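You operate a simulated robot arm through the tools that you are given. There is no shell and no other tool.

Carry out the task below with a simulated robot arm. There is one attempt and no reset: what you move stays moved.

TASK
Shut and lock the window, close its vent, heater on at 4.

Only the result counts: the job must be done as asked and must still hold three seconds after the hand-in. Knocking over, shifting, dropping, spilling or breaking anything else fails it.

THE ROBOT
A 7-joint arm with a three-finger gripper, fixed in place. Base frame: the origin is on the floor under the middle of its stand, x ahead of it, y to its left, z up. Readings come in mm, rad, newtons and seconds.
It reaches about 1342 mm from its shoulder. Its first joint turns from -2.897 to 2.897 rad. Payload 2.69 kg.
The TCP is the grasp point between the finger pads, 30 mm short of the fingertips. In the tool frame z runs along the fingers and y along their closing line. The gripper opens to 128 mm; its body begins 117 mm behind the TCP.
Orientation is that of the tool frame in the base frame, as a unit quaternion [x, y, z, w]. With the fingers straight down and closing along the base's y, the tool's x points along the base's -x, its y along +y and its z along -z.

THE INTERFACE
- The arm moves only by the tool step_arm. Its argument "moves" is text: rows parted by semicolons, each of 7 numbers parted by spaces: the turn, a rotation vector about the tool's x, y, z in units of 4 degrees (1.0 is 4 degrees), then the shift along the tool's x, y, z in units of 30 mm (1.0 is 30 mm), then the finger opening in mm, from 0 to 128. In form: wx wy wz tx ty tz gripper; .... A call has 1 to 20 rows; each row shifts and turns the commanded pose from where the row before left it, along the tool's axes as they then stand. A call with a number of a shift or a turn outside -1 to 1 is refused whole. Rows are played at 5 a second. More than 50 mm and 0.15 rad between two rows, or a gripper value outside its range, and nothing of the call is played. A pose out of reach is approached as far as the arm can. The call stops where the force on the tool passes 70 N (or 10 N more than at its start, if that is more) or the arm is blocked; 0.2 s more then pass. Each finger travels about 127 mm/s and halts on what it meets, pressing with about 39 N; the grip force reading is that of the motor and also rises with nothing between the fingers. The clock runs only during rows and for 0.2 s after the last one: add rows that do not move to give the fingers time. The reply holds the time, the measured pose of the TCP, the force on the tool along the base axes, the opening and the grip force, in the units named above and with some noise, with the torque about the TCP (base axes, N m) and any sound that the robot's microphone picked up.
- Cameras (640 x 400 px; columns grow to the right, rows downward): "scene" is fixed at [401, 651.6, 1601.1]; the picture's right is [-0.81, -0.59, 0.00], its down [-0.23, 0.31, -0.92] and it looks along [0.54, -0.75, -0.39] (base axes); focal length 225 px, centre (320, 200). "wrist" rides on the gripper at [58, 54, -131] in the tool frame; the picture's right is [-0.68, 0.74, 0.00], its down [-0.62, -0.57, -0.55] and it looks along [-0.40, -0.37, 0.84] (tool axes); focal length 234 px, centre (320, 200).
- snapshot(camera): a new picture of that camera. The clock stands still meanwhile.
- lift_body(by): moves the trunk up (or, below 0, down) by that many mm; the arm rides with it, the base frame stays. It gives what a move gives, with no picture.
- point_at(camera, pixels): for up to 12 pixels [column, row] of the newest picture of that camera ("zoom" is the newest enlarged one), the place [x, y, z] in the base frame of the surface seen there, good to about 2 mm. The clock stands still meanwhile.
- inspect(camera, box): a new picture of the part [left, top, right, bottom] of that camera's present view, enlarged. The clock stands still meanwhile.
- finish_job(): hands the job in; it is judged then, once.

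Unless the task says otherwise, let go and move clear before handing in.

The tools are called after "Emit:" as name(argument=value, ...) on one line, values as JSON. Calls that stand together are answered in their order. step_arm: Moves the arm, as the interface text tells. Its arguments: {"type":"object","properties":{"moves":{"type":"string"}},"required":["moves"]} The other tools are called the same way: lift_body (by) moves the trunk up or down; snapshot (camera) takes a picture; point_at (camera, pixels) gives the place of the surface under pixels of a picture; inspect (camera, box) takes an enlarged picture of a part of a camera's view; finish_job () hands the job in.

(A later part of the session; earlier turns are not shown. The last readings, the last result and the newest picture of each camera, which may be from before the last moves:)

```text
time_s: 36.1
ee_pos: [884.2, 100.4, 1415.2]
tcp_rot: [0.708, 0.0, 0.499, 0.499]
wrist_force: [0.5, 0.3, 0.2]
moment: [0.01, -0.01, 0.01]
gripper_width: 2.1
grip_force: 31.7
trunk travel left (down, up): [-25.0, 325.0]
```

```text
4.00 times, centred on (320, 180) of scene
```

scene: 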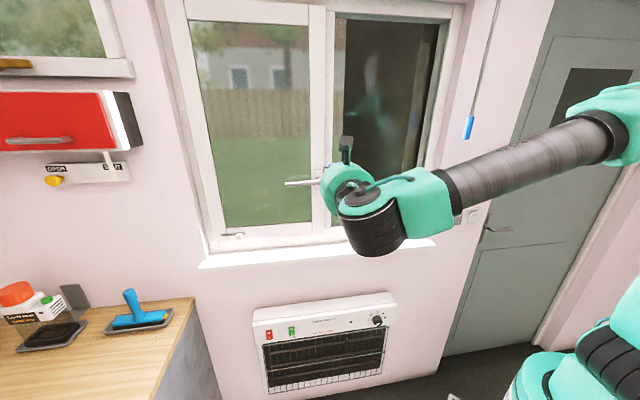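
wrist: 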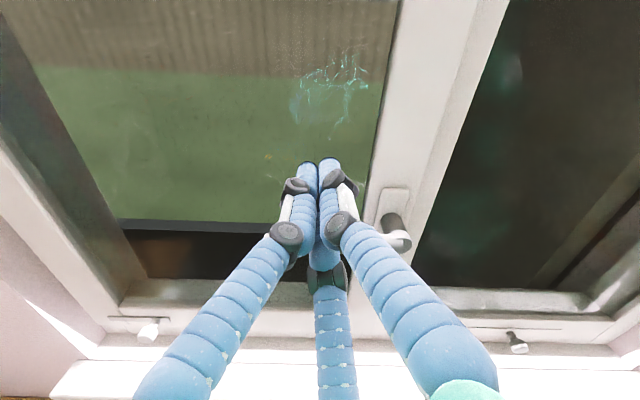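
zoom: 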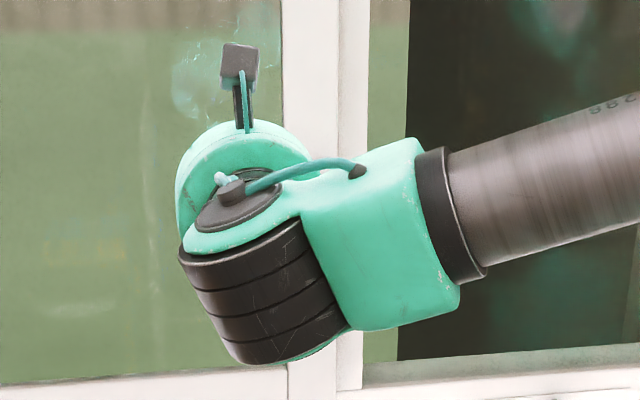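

The rosette shows at wrist (393,205) with the neck at (397,240), and the fingers stand above the lever. I'll measure the neck to fix the pivot.

Emit:
point_at(camera="wrist", pixels=[[394, 195], [392, 220], [397, 240], [403, 241], [380, 215], [407, 205], [430, 120], [390, 120]])

```text
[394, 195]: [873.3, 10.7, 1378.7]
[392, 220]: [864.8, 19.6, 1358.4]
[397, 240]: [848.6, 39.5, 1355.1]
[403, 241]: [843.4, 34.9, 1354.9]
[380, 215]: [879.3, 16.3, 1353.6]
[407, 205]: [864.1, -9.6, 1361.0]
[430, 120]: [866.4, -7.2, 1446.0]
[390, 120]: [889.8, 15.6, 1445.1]
```

The pivot is at s≈621, z≈1353 (neck measured at (848.6,39.5,1355)). I'll press the lever down along its arc, first part now.

Emit:
step_arm(moves="0 0 0 -0.528 -0.66 0 0; 0 0 0 -0.259 -0.401 0 0; 0 0 0 -0.255 -0.368 0 0; 0 0 0 -0.245 -0.273 0 0; 0 0 0 -0.283 -0.236 0 0")

Emit:
snapshot(camera="wrist")

Emit:
inspect(camera="scene", box=[200, 130, 400, 260])

```text
time_s: 37.3
ee_pos: [889.6, 104.9, 1340.5]
tcp_rot: [0.708, 0.001, 0.499, 0.5]
wrist_force: [-0.3, 0.5, -0.5]
moment: [-0.04, -0.02, -0.02]
gripper_width: 2.4
grip_force: 31.7
trunk travel left (down, up): [-25.0, 325.0]
```

```text
taken
```

wrist: 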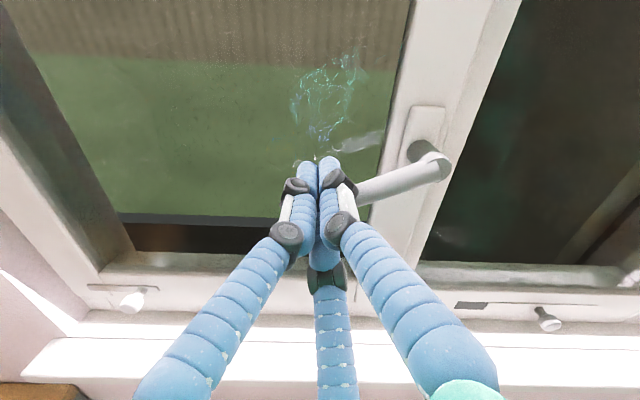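

```text
3.08 times, centred on (300, 195) of scene
```

zoom: 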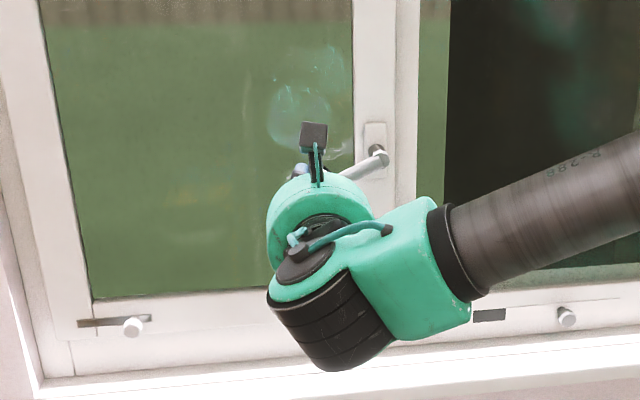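

The lever is turning down with the fingers (now ~25° below level at wrist (400,180)) and little force. I'll carry on along the arc.

Emit:
step_arm(moves="0 0 0 -0.304 -0.2 0 0; 0 0 0 -0.33 -0.156 0 0; 0 0 0 -0.349 -0.113 0 0; 0 0 0 -0.361 -0.064 0 0; 0 0 0 -0.368 -0.019 0 0; 0 0 0 -0.363 0.028 0 0; 0 0 0 -0.358 0.075 0 0; 0 0 0 -0.344 0.123 0 0")

Emit:
snapshot(camera="wrist")

Emit:
inspect(camera="scene", box=[200, 130, 400, 260])

```text
time_s: 39.1
ee_pos: [853.1, 67.4, 1275.0]
tcp_rot: [0.708, -0.001, 0.499, 0.501]
wrist_force: [0.2, 0.7, -0.1]
moment: [0.03, -0.02, -0.01]
gripper_width: 2.1
grip_force: 32.0
trunk travel left (down, up): [-25.0, 325.0]
```

```text
taken
```

wrist: 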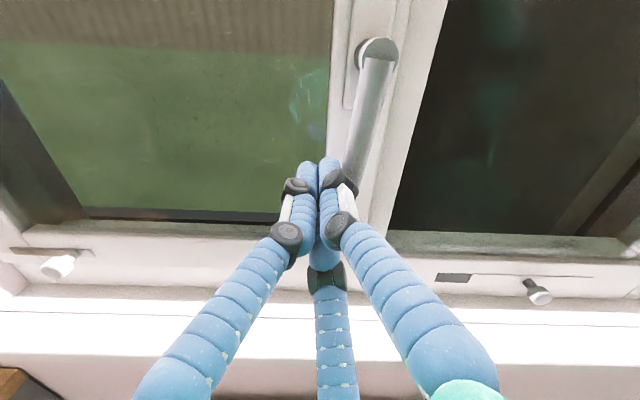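

```text
3.08 times, centred on (300, 195) of scene
```

zoom: 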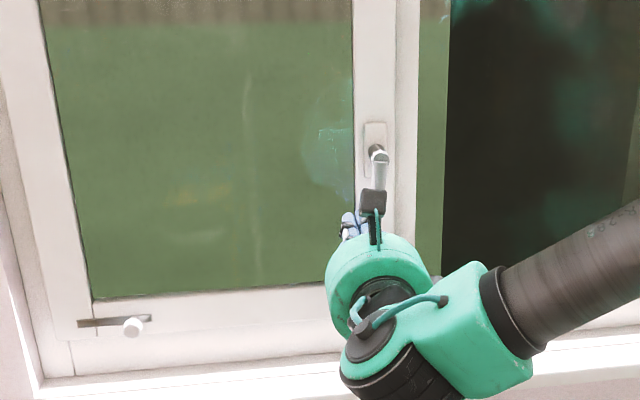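

The lever is nearly vertical (wrist (370,100)). I'll nudge it further until it meets its stop.

Emit:
step_arm(moves="0 0 0 -0.1 0.08 0 0; 0 0 0 -0.1 0.09 0 0; 0 0 0 -0.1 0.1 0 0; 0 0 0 -0.1 0.1 0 0; 0 0 0 -0.1 0.1 0 0; 0 0 0 -0.1 0.1 0 0")

Emit:
snapshot(camera="wrist")

```text
time_s: 40.3
ee_pos: [844.9, 63.9, 1275.3]
tcp_rot: [0.708, 0.007, 0.503, 0.496]
wrist_force: [26.0, 19.8, -4.6]
moment: [0.14, 0.37, 0.73]
gripper_width: 1.8
grip_force: 32.1
trunk travel left (down, up): [-25.0, 325.0]
stopped in row 5: the force on the tool passed its limit at 75 N (the readings are from after the stop); the commanded pose is now the measured one
```

```text
taken
```

wrist: 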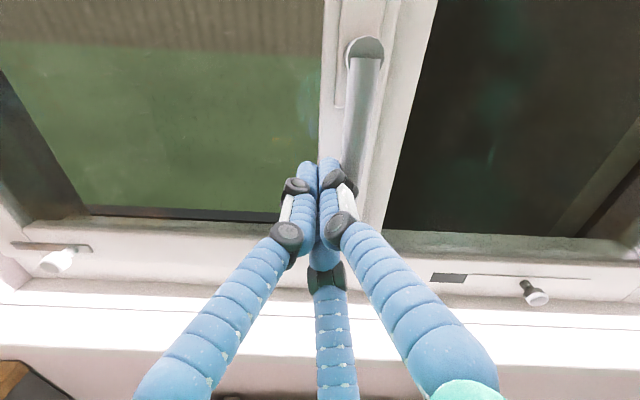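

The lever hit its stop at 75 N and stands vertical. I'll ease off to the left and retreat to view the result.

Emit:
step_arm(moves="0 0 0 0.24 -0.24 0 0; 0 0 0 0.24 -0.24 0 0; 0 0 0 0.24 -0.24 -0.3 0; 0 0 0 0 0 -1 0; 0 0 0 0 0 -1 0; 0 0 0 0 0 -1 0; 0 0 0 0 0 -1 0; 0 0 0 0 0 -1 0; 0 0 0 0 0 -1 0")

Emit:
snapshot(camera="wrist")

Emit:
snapshot(camera="scene")

```text
time_s: 42.3
ee_pos: [727.1, 213.9, 1277.1]
tcp_rot: [0.707, 0.004, 0.503, 0.497]
wrist_force: [0.1, 0.0, -0.1]
moment: [-0.01, 0.0, 0.01]
gripper_width: 2.1
grip_force: 31.1
trunk travel left (down, up): [-25.0, 325.0]
```

```text
taken
```

wrist: 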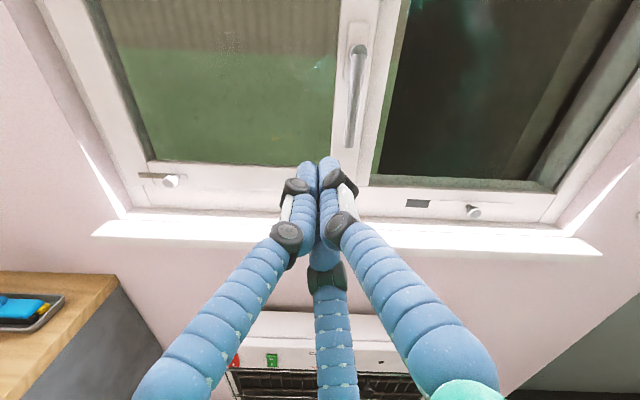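

```text
taken
```

scene: 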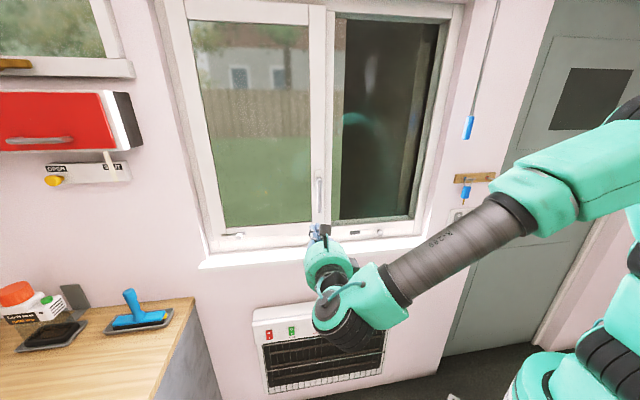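

The handle is now vertical and the sash shut. Before the vent I want a close look at the sash's strip-and-knob to judge whether it is a second lock.

Emit:
step_arm(moves="-0.118 -0.12 0 0 0 0 0; 0 0 0 0.504 -0.716 0 128; 0 0 0 0.504 -0.716 0 128; 0 0 0 0.504 -0.716 0 128; 0 0 0 0.504 -0.716 0 128; 0 0 0 0.504 -0.716 0 128; 0 0 0 0.504 -0.716 0 128; 0 0 0 0.504 -0.716 0 128; 0 0 0 0.504 -0.716 0 128; 0 0 0 0.504 -0.716 0 128; 0 0 0 0.504 -0.716 0 128; 0 0 0 0.504 -0.716 0 128; 0 0 0 0 0 0.9 128; 0 0 0 0 0 0.9 128; 0 0 0 0 0 0.9 128; 0 0 0 0 0 0.9 128")

Emit:
snapshot(camera="wrist")

Emit:
snapshot(camera="scene")

```text
time_s: 45.7
ee_pos: [1007.2, 338.7, 1227.1]
tcp_rot: [0.707, 0.0, 0.5, 0.501]
wrist_force: [-0.6, 1.8, -0.3]
moment: [-0.01, -0.02, 0.0]
gripper_width: 128.0
grip_force: 0.0
trunk travel left (down, up): [-25.0, 325.0]
```

```text
taken
```

wrist: 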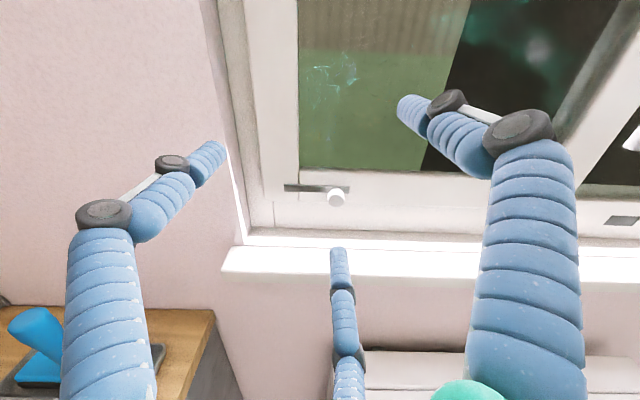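

```text
taken
```

scene: 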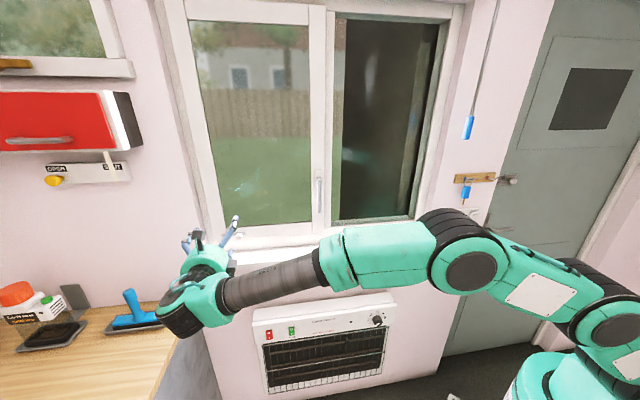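

Emit:
inspect(camera="wrist", box=[220, 150, 400, 260])

Emit:
inspect(camera="wrist", box=[275, 170, 365, 220])

Emit:
point_at(camera="zoom", pixels=[[70, 125], [150, 120], [300, 130], [520, 130], [440, 165], [440, 180], [75, 180], [530, 110], [600, 180], [20, 130]])

```text
3.56 times, centred on (310, 205) of wrist
```

zoom: 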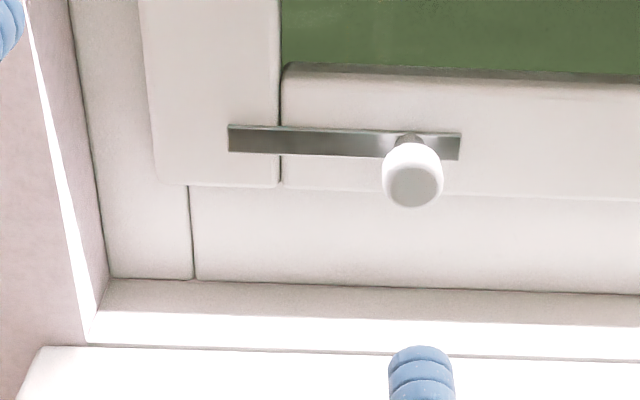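

```text
7.11 times, centred on (320, 195) of wrist
```

zoom: 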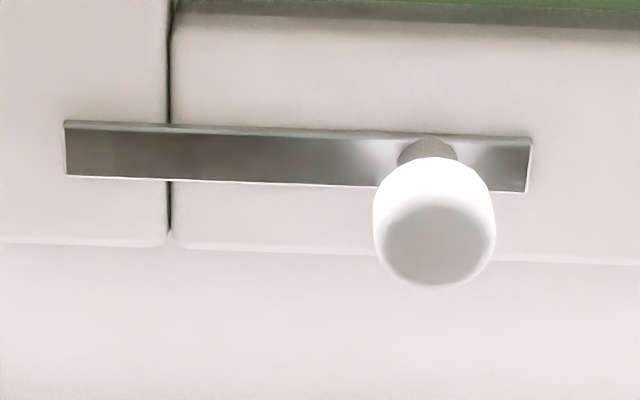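

```text
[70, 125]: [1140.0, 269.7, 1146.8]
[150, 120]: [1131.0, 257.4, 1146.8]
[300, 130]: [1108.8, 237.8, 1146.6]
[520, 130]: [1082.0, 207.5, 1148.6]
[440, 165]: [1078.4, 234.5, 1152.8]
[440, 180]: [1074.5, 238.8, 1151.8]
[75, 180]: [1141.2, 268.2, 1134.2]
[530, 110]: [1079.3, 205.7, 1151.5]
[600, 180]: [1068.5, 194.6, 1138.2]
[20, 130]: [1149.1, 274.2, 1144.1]
```

The strip is a plain metal bar on the hinge-side corner of the sash with nothing on the frame for it to engage (sash face d≈618, frame d≈640), so it looks like the sash's stay, not the lock; the sash closed and the handle locked freely, so I leave it alone. Next is the vent: I'll measure the sill near it for clearance and move over there.

Emit:
step_arm(moves="0 0 0 0 0 -1 128; 0 0 0 0 0 -1 128; 0 0 0 0 0 -1 128; 0 0 0 0 0 -1 128; 0 0 0 -0.7 0.7 -0.5 128; 0 0 0 -0.7 0.7 -0.5 128; 0 0 0 -0.7 0.7 0 128; 0 0 0 -0.7 0.7 0 128; 0 0 0 -0.7 0.7 0 128; 0 0 0 -0.7 0.7 0 128; 0 0 0 -0.7 0.7 0 128; 0 0 0 -0.7 0.7 0 128; 0 0 0 -0.7 0.7 0 128; 0 0 0 -0.7 0.7 0 128; 0 0 0 -0.7 0.7 0 128; 0 0 0 -0.7 0.7 0 128; 0 0 0 -0.7 0.7 0 128; 0 0 0 -0.7 0.7 0 128; 0 0 0 -0.7 0.7 0 128; 0 0 0 -0.7 0.7 0 128")

Emit:
snapshot(camera="wrist")

```text
time_s: 49.9
ee_pos: [563.7, 110.8, 1227.6]
tcp_rot: [0.707, -0.001, 0.499, 0.501]
wrist_force: [-0.8, -0.2, -0.5]
moment: [-0.02, 0.02, -0.08]
gripper_width: 128.5
grip_force: 0.0
trunk travel left (down, up): [-25.0, 325.0]
```

```text
taken
```

wrist: 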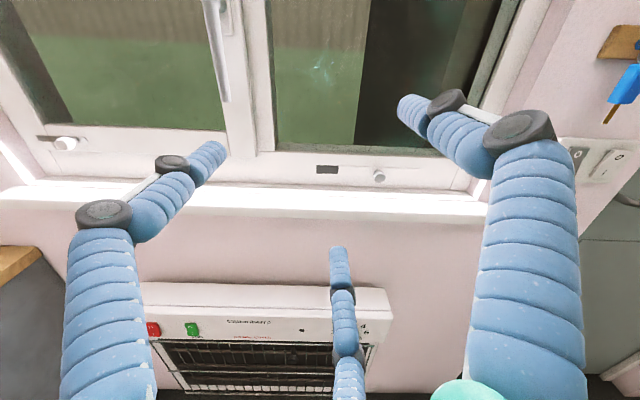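

Emit:
inspect(camera="wrist", box=[300, 145, 430, 225])

Emit:
point_at(camera="zoom", pixels=[[395, 155], [385, 130], [400, 150], [300, 200], [300, 300], [300, 340], [300, 355], [400, 355], [80, 120], [180, 120]])

Emit:
inspect(camera="wrist", box=[130, 270, 400, 400])

```text
4.92 times, centred on (365, 185) of wrist
```

zoom: 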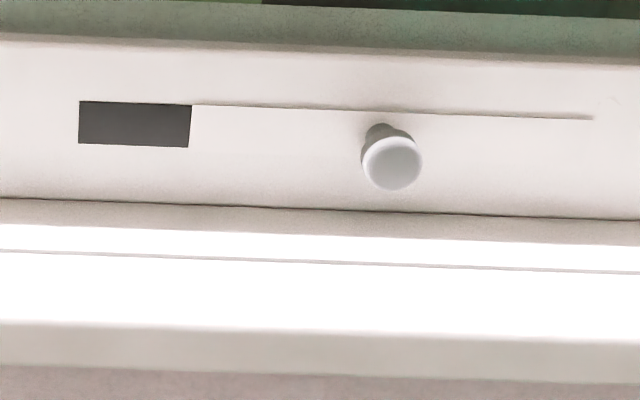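

```text
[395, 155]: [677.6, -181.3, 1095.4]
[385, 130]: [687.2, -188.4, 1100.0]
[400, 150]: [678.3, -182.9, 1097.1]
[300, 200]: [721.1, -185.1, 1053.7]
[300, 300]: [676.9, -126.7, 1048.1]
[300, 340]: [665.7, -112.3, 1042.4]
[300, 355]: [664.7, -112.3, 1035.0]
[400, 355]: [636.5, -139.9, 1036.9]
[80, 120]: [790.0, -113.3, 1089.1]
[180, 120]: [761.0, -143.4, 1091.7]
```

```text
2.37 times, centred on (265, 335) of wrist
```

zoom: 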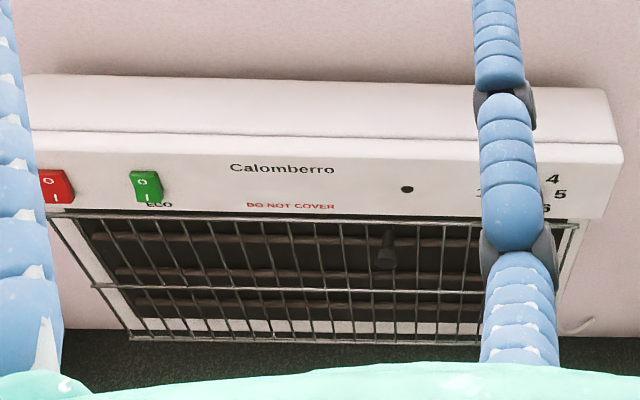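

The vent knob's front is at s≈351, d≈607, z≈1095, and the sill top (z≈1050) reaches out to d≈550, so I'll tilt the hand ~20° nose-down for clearance. I'll bring the closed fingers to the right of the knob.

Emit:
step_arm(moves="0.884 -0.884 0 -0.625 0.625 0 0; 0.884 -0.884 0 -0.625 0.625 0 0; 0.884 -0.884 0 -0.625 0.625 0 0; 0.884 -0.884 0 -0.625 0.625 0 0; 0 0 0 -0.625 0.625 0 0; 0 0 0 -0.625 0.625 0 0; 0 0 0 -0.086 -0.086 0.952 0; 0 0 0 -0.086 -0.086 0.952 0; 0 0 0 -0.086 -0.086 0.952 0; 0 0 0 -0.086 -0.086 0.952 0; 0 0 0 -0.086 -0.086 0.952 0; 0 0 0 -0.086 -0.086 0.952 0; 0 0 0 -0.086 -0.086 0.952 0; 0 0 0 -0.086 -0.086 0.952 0")

Emit:
snapshot(camera="wrist")

Emit:
snapshot(camera="scene")

```text
time_s: 52.9
ee_pos: [595.3, -148.8, 1122.7]
tcp_rot: [0.819, -0.001, 0.406, 0.405]
wrist_force: [0.1, 0.5, 0.2]
moment: [0.01, 0.0, 0.04]
gripper_width: 2.2
grip_force: 31.3
trunk travel left (down, up): [-25.0, 325.0]
```

```text
taken
```

wrist: 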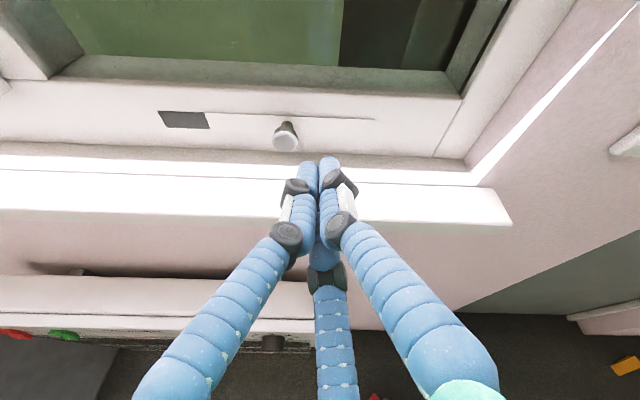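

```text
taken
```

scene: 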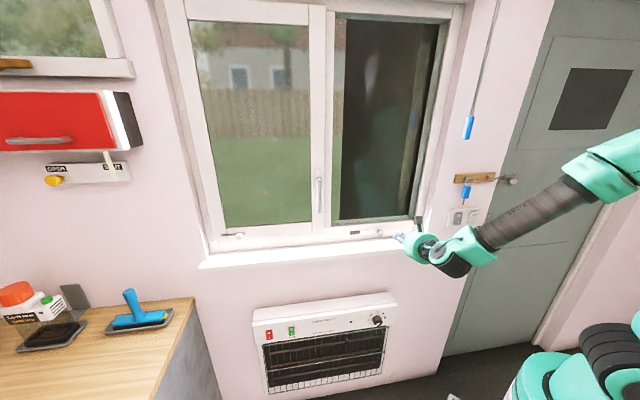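

The fingers are right of the knob (knob at wrist (285,137)), 100 mm short. I'll advance alongside the knob.

Emit:
step_arm(moves="0 0 0 0.067 0.067 0.62 0; 0 0 0 0.067 0.067 0.62 0; 0 0 0 0.067 0.067 0.62 0; 0 0 0 0.067 0.067 0.62 0")

Emit:
snapshot(camera="wrist")

```text
time_s: 53.9
ee_pos: [647.2, -201.0, 1106.7]
tcp_rot: [0.82, -0.001, 0.405, 0.406]
wrist_force: [0.1, 1.7, -0.2]
moment: [0.06, 0.01, 0.06]
gripper_width: 2.1
grip_force: 31.7
trunk travel left (down, up): [-25.0, 325.0]
```

```text
taken
```

wrist: 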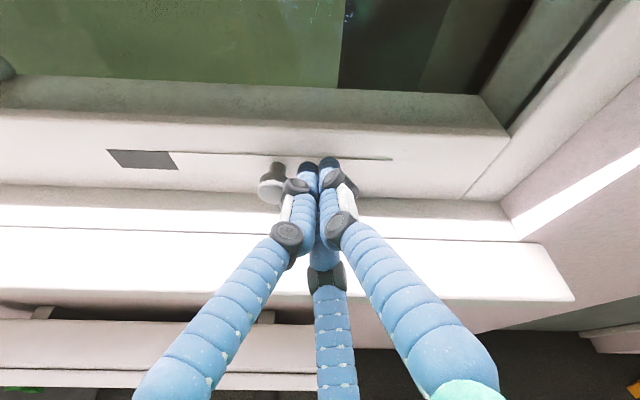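

The fingertips are just right of the knob (wrist (272,185)) near the plate. I'll push left in small steps.

Emit:
step_arm(moves="0 0 0 0.118 -0.118 0 0; 0 0 0 0.118 -0.118 0 0; 0 0 0 0.118 -0.118 0 0; 0 0 0 0.118 -0.118 0 0; 0 0 0 0.118 -0.118 0 0; 0 0 0 0.118 -0.118 0 0; 0 0 0 0.118 -0.118 0 0")

Emit:
snapshot(camera="wrist")

```text
time_s: 55.5
ee_pos: [671.4, -176.3, 1105.2]
tcp_rot: [0.82, 0.0, 0.405, 0.404]
wrist_force: [0.2, 0.0, -0.9]
moment: [0.02, -0.04, 0.0]
gripper_width: 2.0
grip_force: 31.8
trunk travel left (down, up): [-25.0, 325.0]
```

```text
taken
```

wrist: 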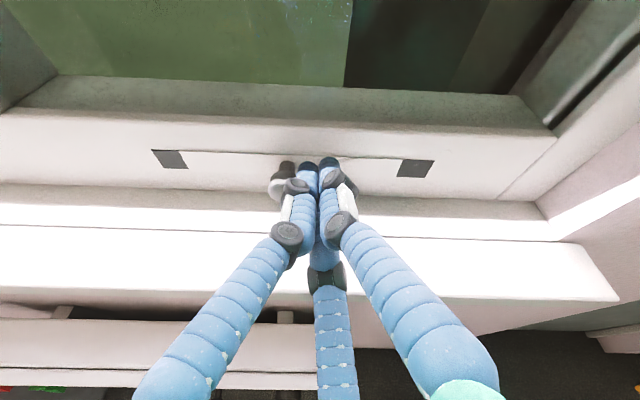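

Sliding the plate left has narrowed the left dark patch (wrist (170,158)) but uncovered another at right (415,168). I'll stop and measure both before going on.

Emit:
inspect(camera="wrist", box=[130, 130, 460, 200])

Emit:
point_at(camera="wrist", pixels=[[155, 158], [180, 160], [192, 160], [284, 165], [395, 168], [405, 168], [430, 168], [450, 172]])

Emit:
inspect(camera="scene", box=[330, 205, 450, 265])

```text
1.94 times, centred on (295, 165) of wrist
```

zoom: 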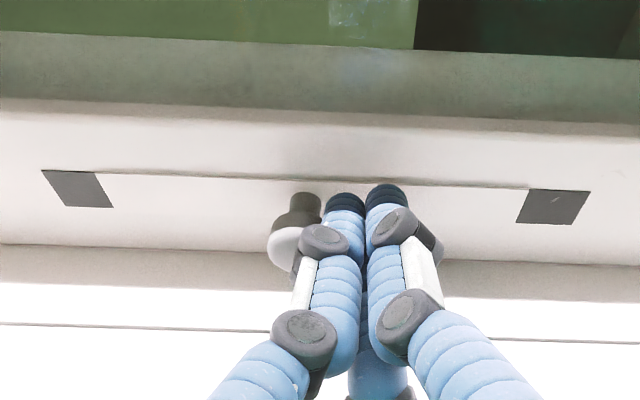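

```text
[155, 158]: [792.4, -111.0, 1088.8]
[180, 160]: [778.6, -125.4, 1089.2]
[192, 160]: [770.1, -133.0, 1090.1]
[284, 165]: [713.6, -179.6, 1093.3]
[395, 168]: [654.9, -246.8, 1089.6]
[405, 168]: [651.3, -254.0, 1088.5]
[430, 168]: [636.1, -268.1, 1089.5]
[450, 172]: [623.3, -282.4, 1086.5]
```

```text
5.33 times, centred on (390, 235) of scene
```

zoom: 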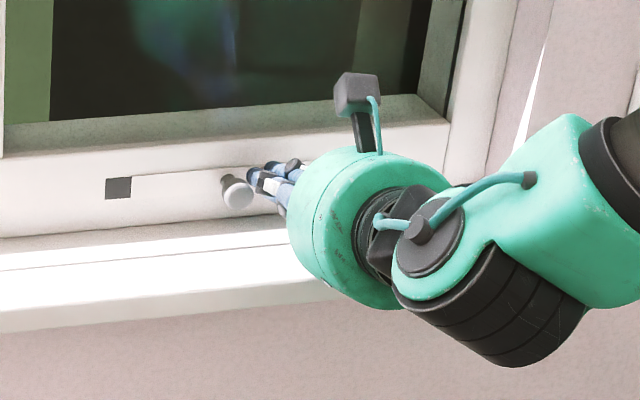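

The slot runs s≈260–481 while the plate is ~173 mm long, so it has ~48 mm of travel and it began at its right end. I'll back off to see the slot unobstructed, and also check the window head for any other vent before choosing.

Emit:
step_arm(moves="0 0 0 -0.1 0.1 -0.2 0; 0 0 0 -0.1 0.1 -0.6 0; 0 0 0 0 0 -1 0; 0 0 0 0 0 -1 0; 0 0 0 0 0 -1 0; 0 0 0 0 0 -1 60; 0 0 0 0 0 -1 128; 0 0 0 0 0 -0.5 128; 0 0 0 0 0 0 128")

Emit:
snapshot(camera="wrist")

Emit:
inspect(camera="scene", box=[330, 215, 410, 255])

```text
time_s: 57.5
ee_pos: [538.7, -55.8, 1172.4]
tcp_rot: [0.82, 0.0, 0.405, 0.405]
wrist_force: [-0.5, 0.6, 0.2]
moment: [0.01, 0.03, 0.03]
gripper_width: 128.0
grip_force: 0.1
trunk travel left (down, up): [-25.0, 325.0]
```

```text
taken
```

wrist: 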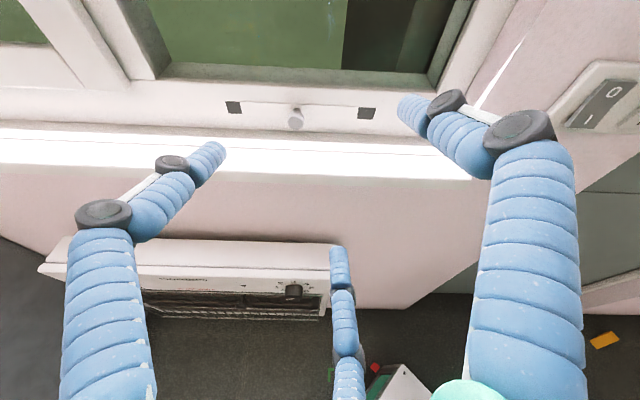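

```text
8.00 times, centred on (370, 235) of scene
```

zoom: 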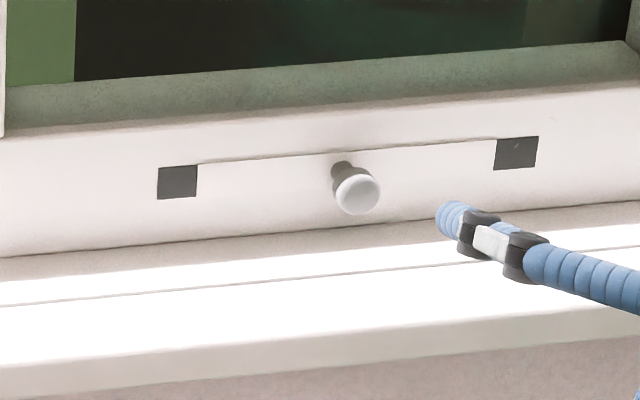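

With the fingers away the plate sits mid-slot with equal dark ends (scene zoom (177,182) and (515,153)), so it has two end positions. I'll look at the head of the window before choosing: retract, raise the hand and tilt the camera level.

Emit:
step_arm(moves="0 0 0 0 0 -1 128; 0 0 0 0 0 -1 128; 0 0 0 0 0 -1 128; 0 0 0 0 0 -1 128; -0.884 0.884 0 0 0 0 128; -0.884 0.884 0 0 0 0 128; -0.884 0.884 0 0 0 0 128; -0.884 0.884 0 0 0 0 128; -0.884 0.884 0 0.3 0.3 0 128; -0.884 0.884 0 0.3 0.3 0 128; -0.884 0.884 0 0.3 0.3 0 128; -0.884 0.884 0 0.3 0.3 0 128; -0.884 0.884 0 0.3 0.3 0 128; -0.884 0.884 0 0.3 0.3 0 128")

Emit:
lift_body(by=300)

Emit:
snapshot(camera="wrist")

Emit:
snapshot(camera="scene")

```text
time_s: 60.5
ee_pos: [449.0, 34.3, 1287.1]
tcp_rot: [0.499, -0.002, 0.613, 0.613]
wrist_force: [0.8, -0.2, 0.2]
moment: [0.01, 0.04, 0.0]
gripper_width: 127.7
grip_force: 0.0
trunk travel left (down, up): [-25.0, 325.0]
```

```text
time_s: 63.5
ee_pos: [399.7, 59.7, 1586.4]
tcp_rot: [0.485, -0.006, 0.62, 0.617]
wrist_force: [1.6, 0.1, -0.5]
moment: [-0.02, -0.1, -0.06]
gripper_width: 128.2
grip_force: 0.1
trunk travel left (down, up): [-325.0, 25.0]
```

```text
taken
```

wrist: 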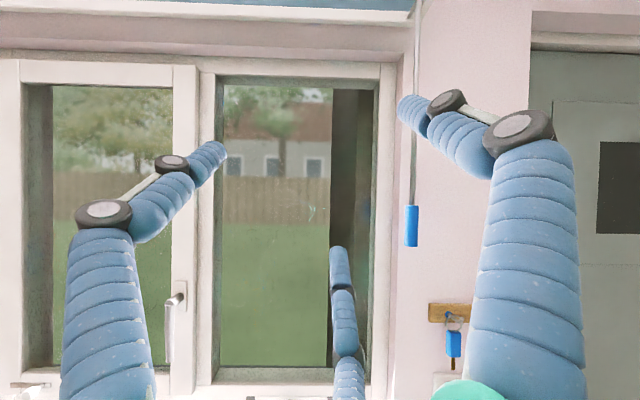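

```text
taken
```

scene: 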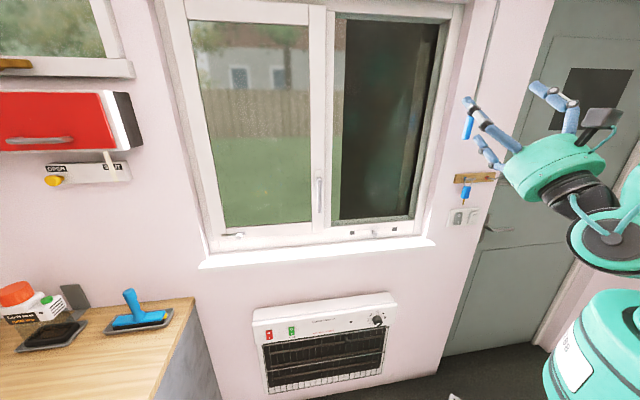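

The camera now shows the window head (row ~70) plain, with a blue roller blind above (row ~10) that the blue-handled cord serves. I'll enlarge the head to be sure there's no vent there.

Emit:
inspect(camera="wrist", box=[0, 0, 430, 110])

Emit:
inspect(camera="wrist", box=[140, 260, 460, 400])

```text
1.49 times, centred on (215, 55) of wrist
```

zoom: 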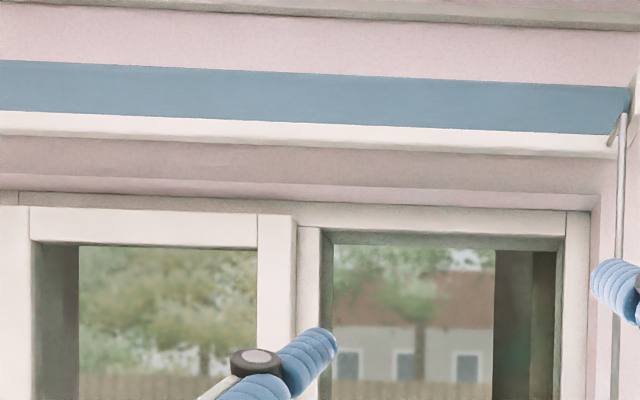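

```text
2.00 times, centred on (300, 330) of wrist
```

zoom: 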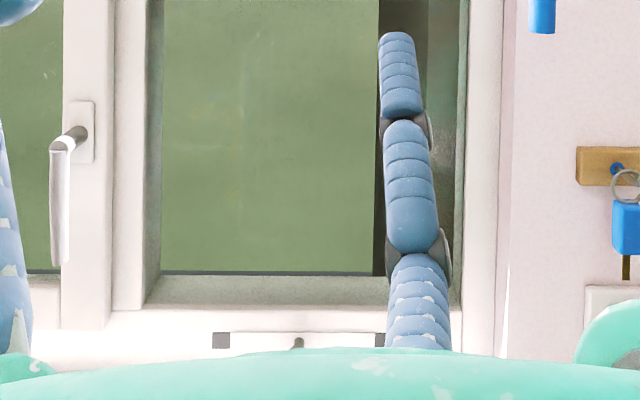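

The window head carries only a blue blind with its rod, so the bottom slide is the window's vent and I'll take it to the other end from where it began (left). I'll lower the trunk again and return beside the knob.

Emit:
lift_body(by=-300)

Emit:
snapshot(camera="wrist")

```text
time_s: 66.5
ee_pos: [450.1, 34.6, 1286.9]
tcp_rot: [0.5, 0.0, 0.613, 0.612]
wrist_force: [-0.3, -0.1, 0.2]
moment: [-0.02, 0.0, -0.04]
gripper_width: 127.8
grip_force: 0.0
trunk travel left (down, up): [-25.0, 325.0]
```

```text
taken
```

wrist: 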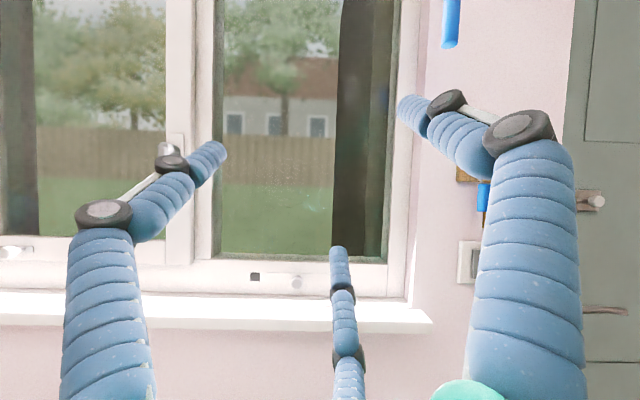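

The hand is back at its earlier height, plate mid-slot near wrist (275,280). I'll tilt nose-down again and return to the right of the knob with fingers closed.

Emit:
step_arm(moves="0.884 -0.884 0 0 0 0 0; 0.884 -0.884 0 0 0 0 0; 0.884 -0.884 0 0 0 0 0; 0.884 -0.884 0 0 0 0 0; 0.884 -0.884 0 0 0 0 0; 0.884 -0.884 0 0 0 0 0; 0.884 -0.884 0 0 0 0 0; 0.884 -0.884 0 0 0 0 0; 0.884 -0.884 0 0 0 0 0; 0.884 -0.884 0 0 0 0 0; 0 0 0 -0.16 -0.16 0.955 0; 0 0 0 -0.16 -0.16 0.955 0; 0 0 0 -0.16 -0.16 0.955 0; 0 0 0 -0.16 -0.16 0.955 0; 0 0 0 -0.16 -0.16 0.955 0; 0 0 0 -0.16 -0.16 0.955 0; 0 0 0 -0.16 -0.16 0.955 0; 0 0 0 -0.16 -0.16 0.955 0; 0 0 0 -0.16 -0.16 0.955 0; 0 0 0 -0.16 -0.16 0.955 0")

Emit:
snapshot(camera="wrist")

Emit:
inspect(camera="wrist", box=[170, 90, 450, 170])

```text
time_s: 70.7
ee_pos: [620.7, -137.9, 1126.0]
tcp_rot: [0.819, -0.001, 0.405, 0.406]
wrist_force: [-0.9, 0.1, -0.3]
moment: [0.03, 0.0, 0.01]
gripper_width: 1.9
grip_force: 30.9
trunk travel left (down, up): [-25.0, 325.0]
```

```text
taken
```

wrist: 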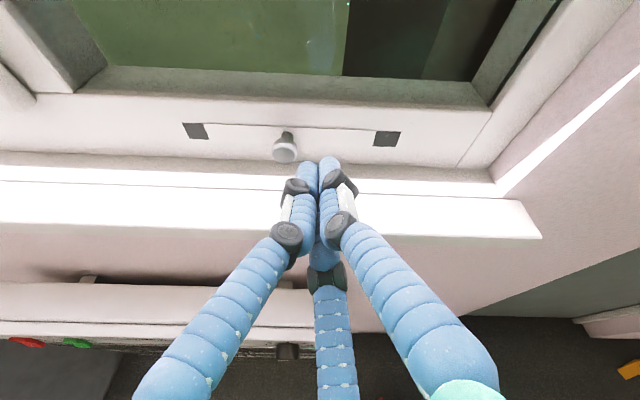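

```text
2.29 times, centred on (310, 130) of wrist
```

zoom: 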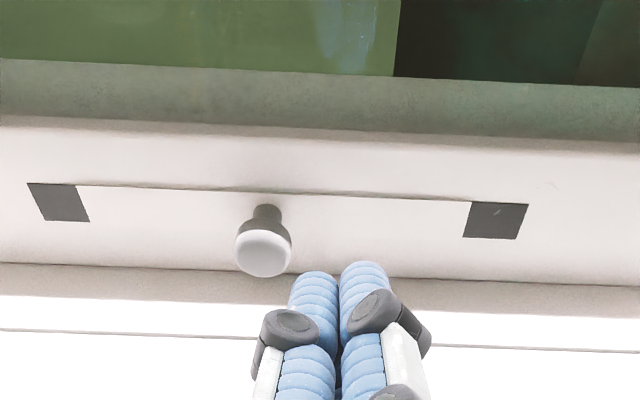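

Both dark ends are visible, the right one with a tiny glint at zoom (497,212). I'll enlarge each to see whether they differ, and measure the edges.

Emit:
inspect(camera="wrist", box=[170, 110, 240, 150])

Emit:
inspect(camera="wrist", box=[355, 115, 425, 155])

Emit:
point_at(camera="wrist", pixels=[[184, 124], [190, 131], [205, 125], [210, 137], [193, 138], [377, 133], [374, 145], [400, 133], [396, 145], [388, 139], [290, 135], [284, 150]])

```text
9.14 times, centred on (205, 130) of wrist
```

zoom: 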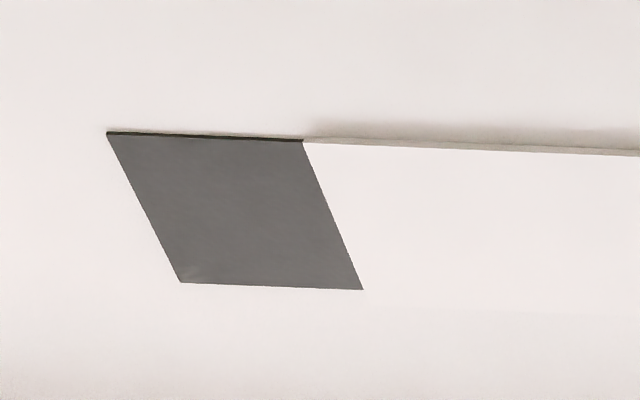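

```text
9.14 times, centred on (390, 135) of wrist
```

zoom: 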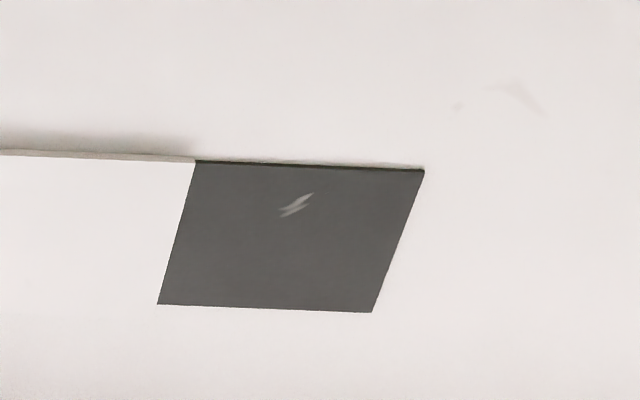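

```text
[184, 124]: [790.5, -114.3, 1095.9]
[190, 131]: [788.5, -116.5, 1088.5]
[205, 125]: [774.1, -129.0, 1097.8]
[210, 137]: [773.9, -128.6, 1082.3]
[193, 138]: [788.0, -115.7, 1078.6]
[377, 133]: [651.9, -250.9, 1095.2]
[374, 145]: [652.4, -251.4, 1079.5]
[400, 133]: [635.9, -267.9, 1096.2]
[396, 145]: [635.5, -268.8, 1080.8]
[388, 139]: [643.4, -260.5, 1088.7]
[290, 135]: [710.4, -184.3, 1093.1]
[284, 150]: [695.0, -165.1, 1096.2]
```

The ends look alike (a plain dark backing), spans s≈260–284 and 456–479. I'll move in beside the knob and slide the plate to the left end.

Emit:
step_arm(moves="0 0 0 0.016 0.016 0.524 0; 0 0 0 0.016 0.016 0.524 0; 0 0 0 0.016 0.016 0.524 0; 0 0 0 0.016 0.016 0.524 0; 0 0 0 0.1 -0.1 0 0; 0 0 0 0.1 -0.1 0 0; 0 0 0 0.1 -0.1 0 0; 0 0 0 0.1 -0.1 0 0; 0 0 0 0.1 -0.1 0 0; 0 0 0 0.1 -0.1 0 0; 0 0 0 0.1 -0.1 0 0; 0 0 0 0.1 -0.1 0 0; 0 0 0 0.1 -0.1 0 0; 0 0 0 0.1 -0.1 0 0; 0 0 0 0.1 -0.1 0 0; 0 0 0 0.1 -0.1 0 0")

Emit:
snapshot(camera="wrist")

```text
time_s: 74.0
ee_pos: [689.4, -156.8, 1106.6]
tcp_rot: [0.819, -0.008, 0.401, 0.41]
wrist_force: [-28.5, -35.5, 10.7]
moment: [0.66, -1.25, 2.83]
gripper_width: 2.2
grip_force: 31.9
trunk travel left (down, up): [-25.0, 325.0]
stopped in row 16: the force on the tool passed its limit at 74 N (the readings are from after the stop); the commanded pose is now the measured one
```

```text
taken
```

wrist: 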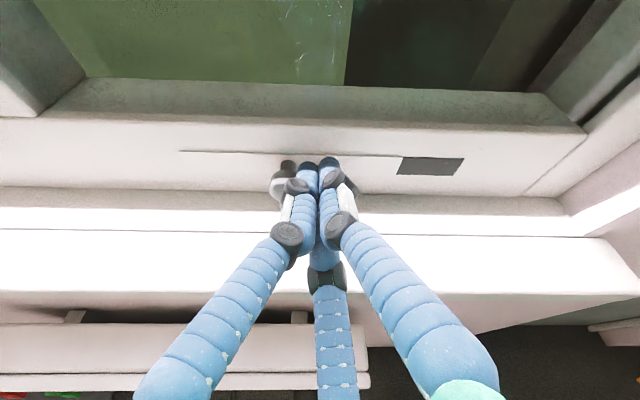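

The plate met its left stop (74 N); the left end is now covered and the dark gap is at right (wrist (430,165)). I'll back away and level the hand, then go down to the heater.

Emit:
step_arm(moves="0 0 0 -0.15 0.15 0 0; 0 0 0 -0.1 0.1 -0.3 0; 0 0 0 0 0 -1 0; 0 0 0 0 0 -1 0; 0 0 0 0 0 -1 0; 0 0 0 0 0 -1 0; 0 0 0 0 0 -1 0; 0 0 0 0 0 -1 0; 0 0 0 0 0 -1 0; 0 0 0 0 0 -1 0; 0 0 0 0 0 -1 0; -0.884 0.884 0 0 0 0 0; -0.884 0.884 0 0 0 0 0; -0.884 0.884 0 0 0 0 0; -0.884 0.884 0 0 0 0 0")

Emit:
snapshot(camera="wrist")

Emit:
snapshot(camera="scene")

```text
time_s: 74.3
ee_pos: [689.5, -157.8, 1104.9]
tcp_rot: [0.82, -0.006, 0.402, 0.408]
wrist_force: [-15.0, -7.9, 9.2]
moment: [-0.2, -0.25, -0.18]
gripper_width: 1.8
grip_force: 31.1
trunk travel left (down, up): [-25.0, 325.0]
stopped in row 1: the force on the tool passed its limit at 98 N (the readings are from after the stop); the commanded pose is now the measured one
```

```text
taken
```

wrist: 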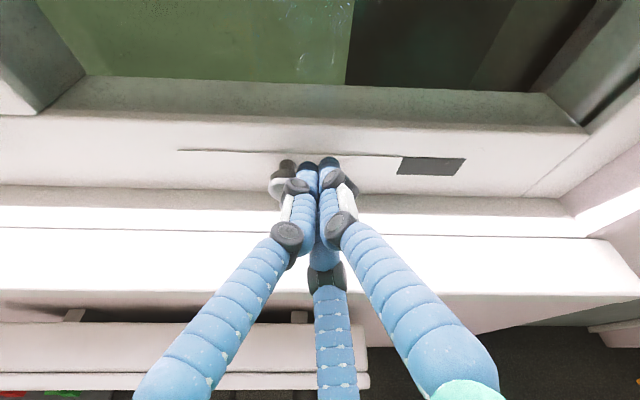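

```text
taken
```

scene: 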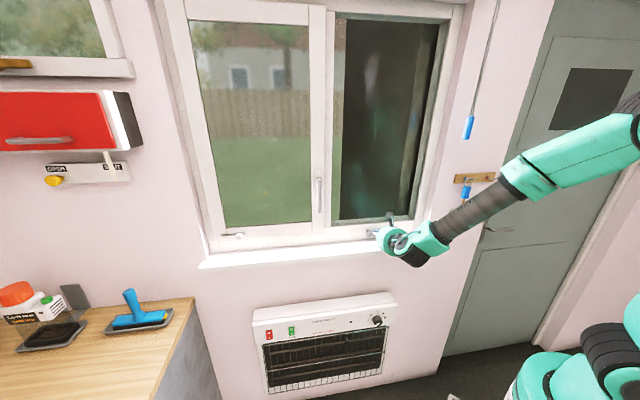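

A residual load tripped the limit as I started back. I'll ease off in smaller steps to the right, then retreat.

Emit:
step_arm(moves="0 0 0 -0.04 0.04 0 0; 0 0 0 -0.06 0.06 0 0; 0 0 0 -0.08 0.08 0 0; 0 0 0 -0.1 0.1 0 0")

```text
time_s: 75.3
ee_pos: [682.7, -163.1, 1103.2]
tcp_rot: [0.82, -0.004, 0.402, 0.407]
wrist_force: [-0.1, 0.2, -0.6]
moment: [0.03, -0.01, -0.03]
gripper_width: 2.1
grip_force: 31.7
trunk travel left (down, up): [-25.0, 325.0]
```

Emit:
step_arm(moves="0 0 0 0 0 -0.5 0; 0 0 0 0 0 -1 0; 0 0 0 0 0 -1 0; 0 0 0 0 0 -1 0; 0 0 0 0 0 -1 0; 0 0 0 0 0 -1 0; 0 0 0 0 0 -1 0; 0 0 0 0 0 -1 0; 0 0 0 0 0 -1 0; 0 0 0 0 0 -1 0; -0.884 0.884 0 0 0 0 60; -0.884 0.884 0 0 0 0 128; -0.884 0.884 0 0 0 0 128; -0.884 0.884 0 0 0 0 128")

Emit:
snapshot(camera="wrist")

Emit:
inspect(camera="wrist", box=[240, 140, 480, 240])

```text
time_s: 78.3
ee_pos: [496.5, 27.1, 1202.0]
tcp_rot: [0.708, -0.004, 0.496, 0.503]
wrist_force: [0.2, -1.0, 0.4]
moment: [0.06, 0.01, 0.02]
gripper_width: 128.3
grip_force: 0.1
trunk travel left (down, up): [-25.0, 325.0]
```

```text
taken
```

wrist: 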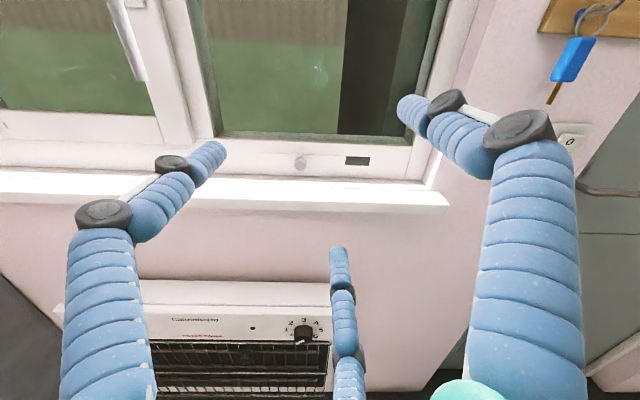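

```text
2.67 times, centred on (360, 190) of wrist
```

zoom: 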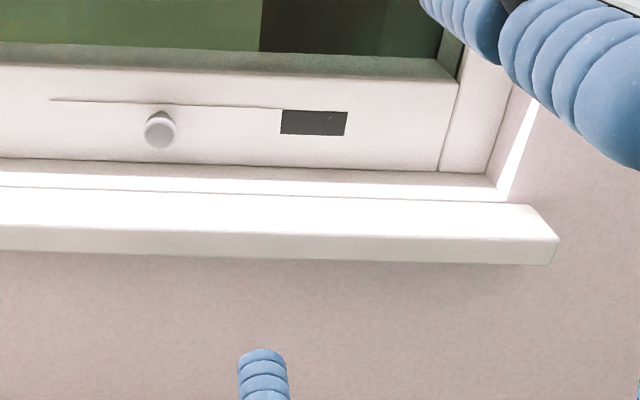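

The vent plate sits at its left end. The heater dial shows near wrist (303,330); I'll enlarge it and then go down closer.

Emit:
inspect(camera="wrist", box=[240, 300, 340, 360])

Emit:
step_arm(moves="0.106 0.152 0.02 0 0 0 128; 0 0 0 0.2 -1 0 128; 0 0 0 0.2 -1 0 128; 0 0 0 0.2 -1 0 128; 0 0 0 0.2 -1 0 128; 0 0 0 0.2 -1 0 128; 0 0 0 0.2 -1 0 128; 0 0 0 0.2 -1 0 128; 0 0 0 0.2 -1 0 128; 0 0 0 0.2 -1 0 128; 0 0 0 0.2 -1 0 128; 0 0 0 0.2 -1 0 128; 0 0 0 0.2 -1 0 128; 0 0 0 0.2 -1 0 128; 0 0 0 0.2 -1 0 128; 0 0 0 0.2 -1 0 128")

Emit:
snapshot(camera="wrist")

Emit:
snapshot(camera="scene")

```text
6.40 times, centred on (290, 330) of wrist
```

zoom: 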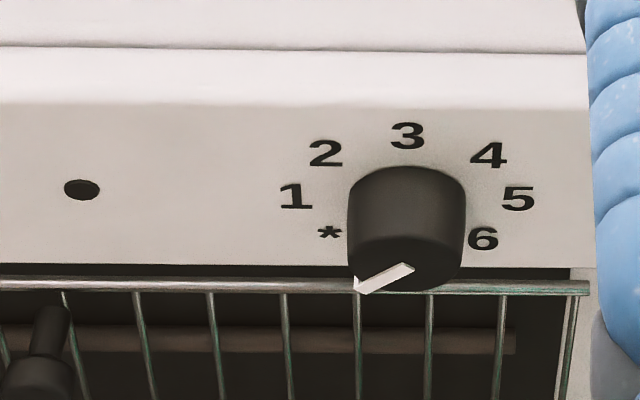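

```text
time_s: 81.7
ee_pos: [766.2, 297.9, 946.4]
tcp_rot: [0.707, 0.001, 0.499, 0.5]
wrist_force: [-0.2, -0.3, 1.0]
moment: [0.02, 0.06, 0.02]
gripper_width: 128.1
grip_force: 0.0
trunk travel left (down, up): [-25.0, 325.0]
```

```text
taken
```

wrist: 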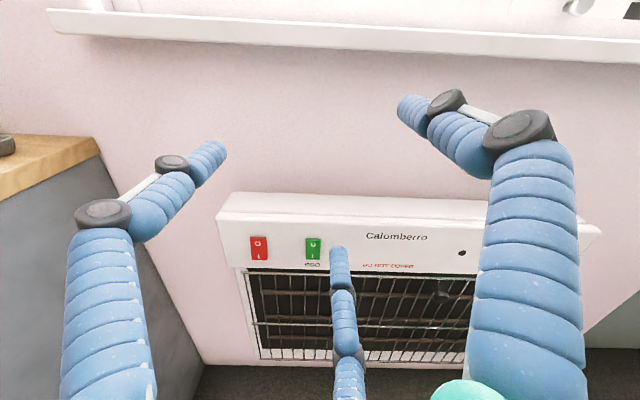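

```text
taken
```

scene: 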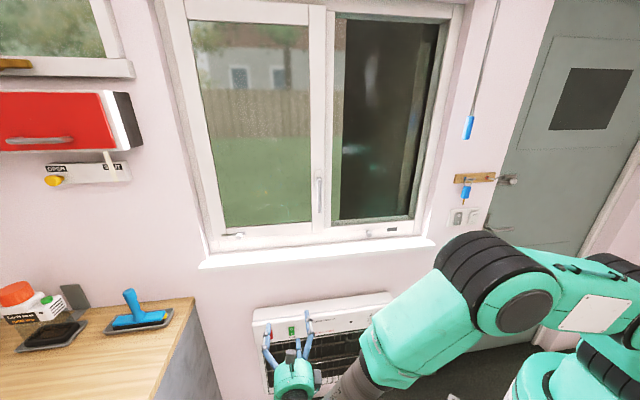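

The dial runs * 1 2 3 4 5 6 with 3 at the top, so from * to 4 is roughly 150° clockwise. The red rocker is at wrist (259,248); I'll enlarge it and measure.

Emit:
inspect(camera="wrist", box=[235, 220, 345, 285])

Emit:
point_at(camera="zoom", pixels=[[135, 110], [140, 150], [140, 200], [140, 225], [90, 110], [200, 110], [85, 215], [200, 220], [445, 120], [450, 215], [300, 180], [140, 280]])

```text
5.82 times, centred on (290, 252) of wrist
```

zoom: 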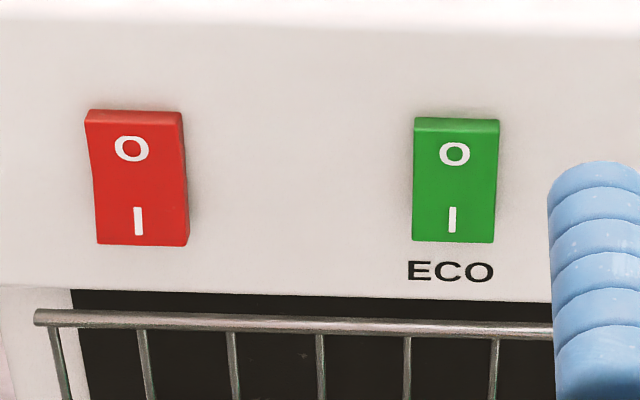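

```text
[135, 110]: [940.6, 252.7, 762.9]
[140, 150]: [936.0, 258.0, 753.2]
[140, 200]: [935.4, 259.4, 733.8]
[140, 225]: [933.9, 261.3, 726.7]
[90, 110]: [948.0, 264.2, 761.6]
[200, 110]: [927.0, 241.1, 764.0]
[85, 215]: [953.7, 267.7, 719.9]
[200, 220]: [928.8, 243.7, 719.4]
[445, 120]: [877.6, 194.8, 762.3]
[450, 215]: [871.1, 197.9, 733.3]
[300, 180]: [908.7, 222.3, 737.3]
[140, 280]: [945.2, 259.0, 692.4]
```

Depths confirm the red rocker's lower (I) half stands proud (d≈476 vs ≈479 above), so it's off; its centre is at s≈844, z≈741. I'll tilt the hand 20° nose-down so an upper fingertip leads, and go in front of its lower half.

Emit:
step_arm(moves="0.884 -0.884 0 0 0 0 0; 0.884 -0.884 0 0 0 0 0; 0.884 -0.884 0 0 0 0 0; 0.884 -0.884 0 0 0 0 0; 0 0 0 -0.219 -0.799 0.638 0; 0 0 0 -0.219 -0.799 0.638 0; 0 0 0 -0.219 -0.799 0.638 0; 0 0 0 -0.219 -0.799 0.638 0; 0 0 0 -0.219 -0.799 0.638 0; 0 0 0 -0.219 -0.799 0.638 0; 0 0 0 -0.219 -0.799 0.638 0; 0 0 0 -0.219 -0.799 0.638 0")

Emit:
snapshot(camera="wrist")

Emit:
inspect(camera="wrist", box=[230, 90, 430, 215])

```text
time_s: 84.3
ee_pos: [894.3, 309.0, 732.2]
tcp_rot: [0.819, -0.001, 0.405, 0.406]
wrist_force: [0.0, 0.3, 1.5]
moment: [0.09, 0.08, 0.01]
gripper_width: 2.0
grip_force: 31.7
trunk travel left (down, up): [-25.0, 325.0]
```

```text
taken
```

wrist: 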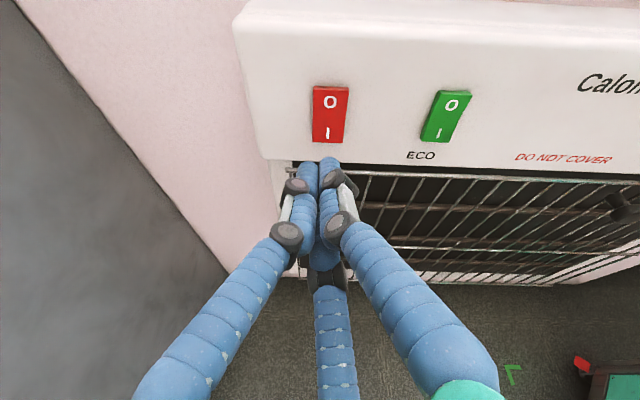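

```text
3.20 times, centred on (330, 152) of wrist
```

zoom: 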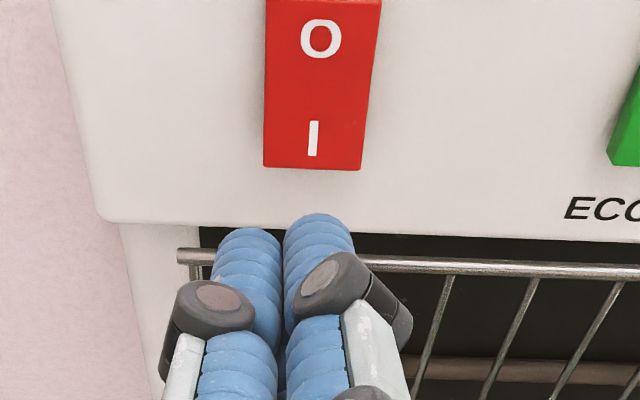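

The fingertips at wrist (308,165) and (329,160) are below/before the rocker in view. I'll measure their actual places and the grille bar.

Emit:
point_at(camera="wrist", pixels=[[328, 158], [330, 162], [307, 164], [306, 168], [335, 130], [325, 140], [370, 172], [295, 170]])

```text
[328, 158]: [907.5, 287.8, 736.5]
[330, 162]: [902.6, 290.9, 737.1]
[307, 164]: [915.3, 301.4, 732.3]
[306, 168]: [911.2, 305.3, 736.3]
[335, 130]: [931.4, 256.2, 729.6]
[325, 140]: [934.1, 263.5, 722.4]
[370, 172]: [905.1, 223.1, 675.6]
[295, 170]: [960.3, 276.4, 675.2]
```

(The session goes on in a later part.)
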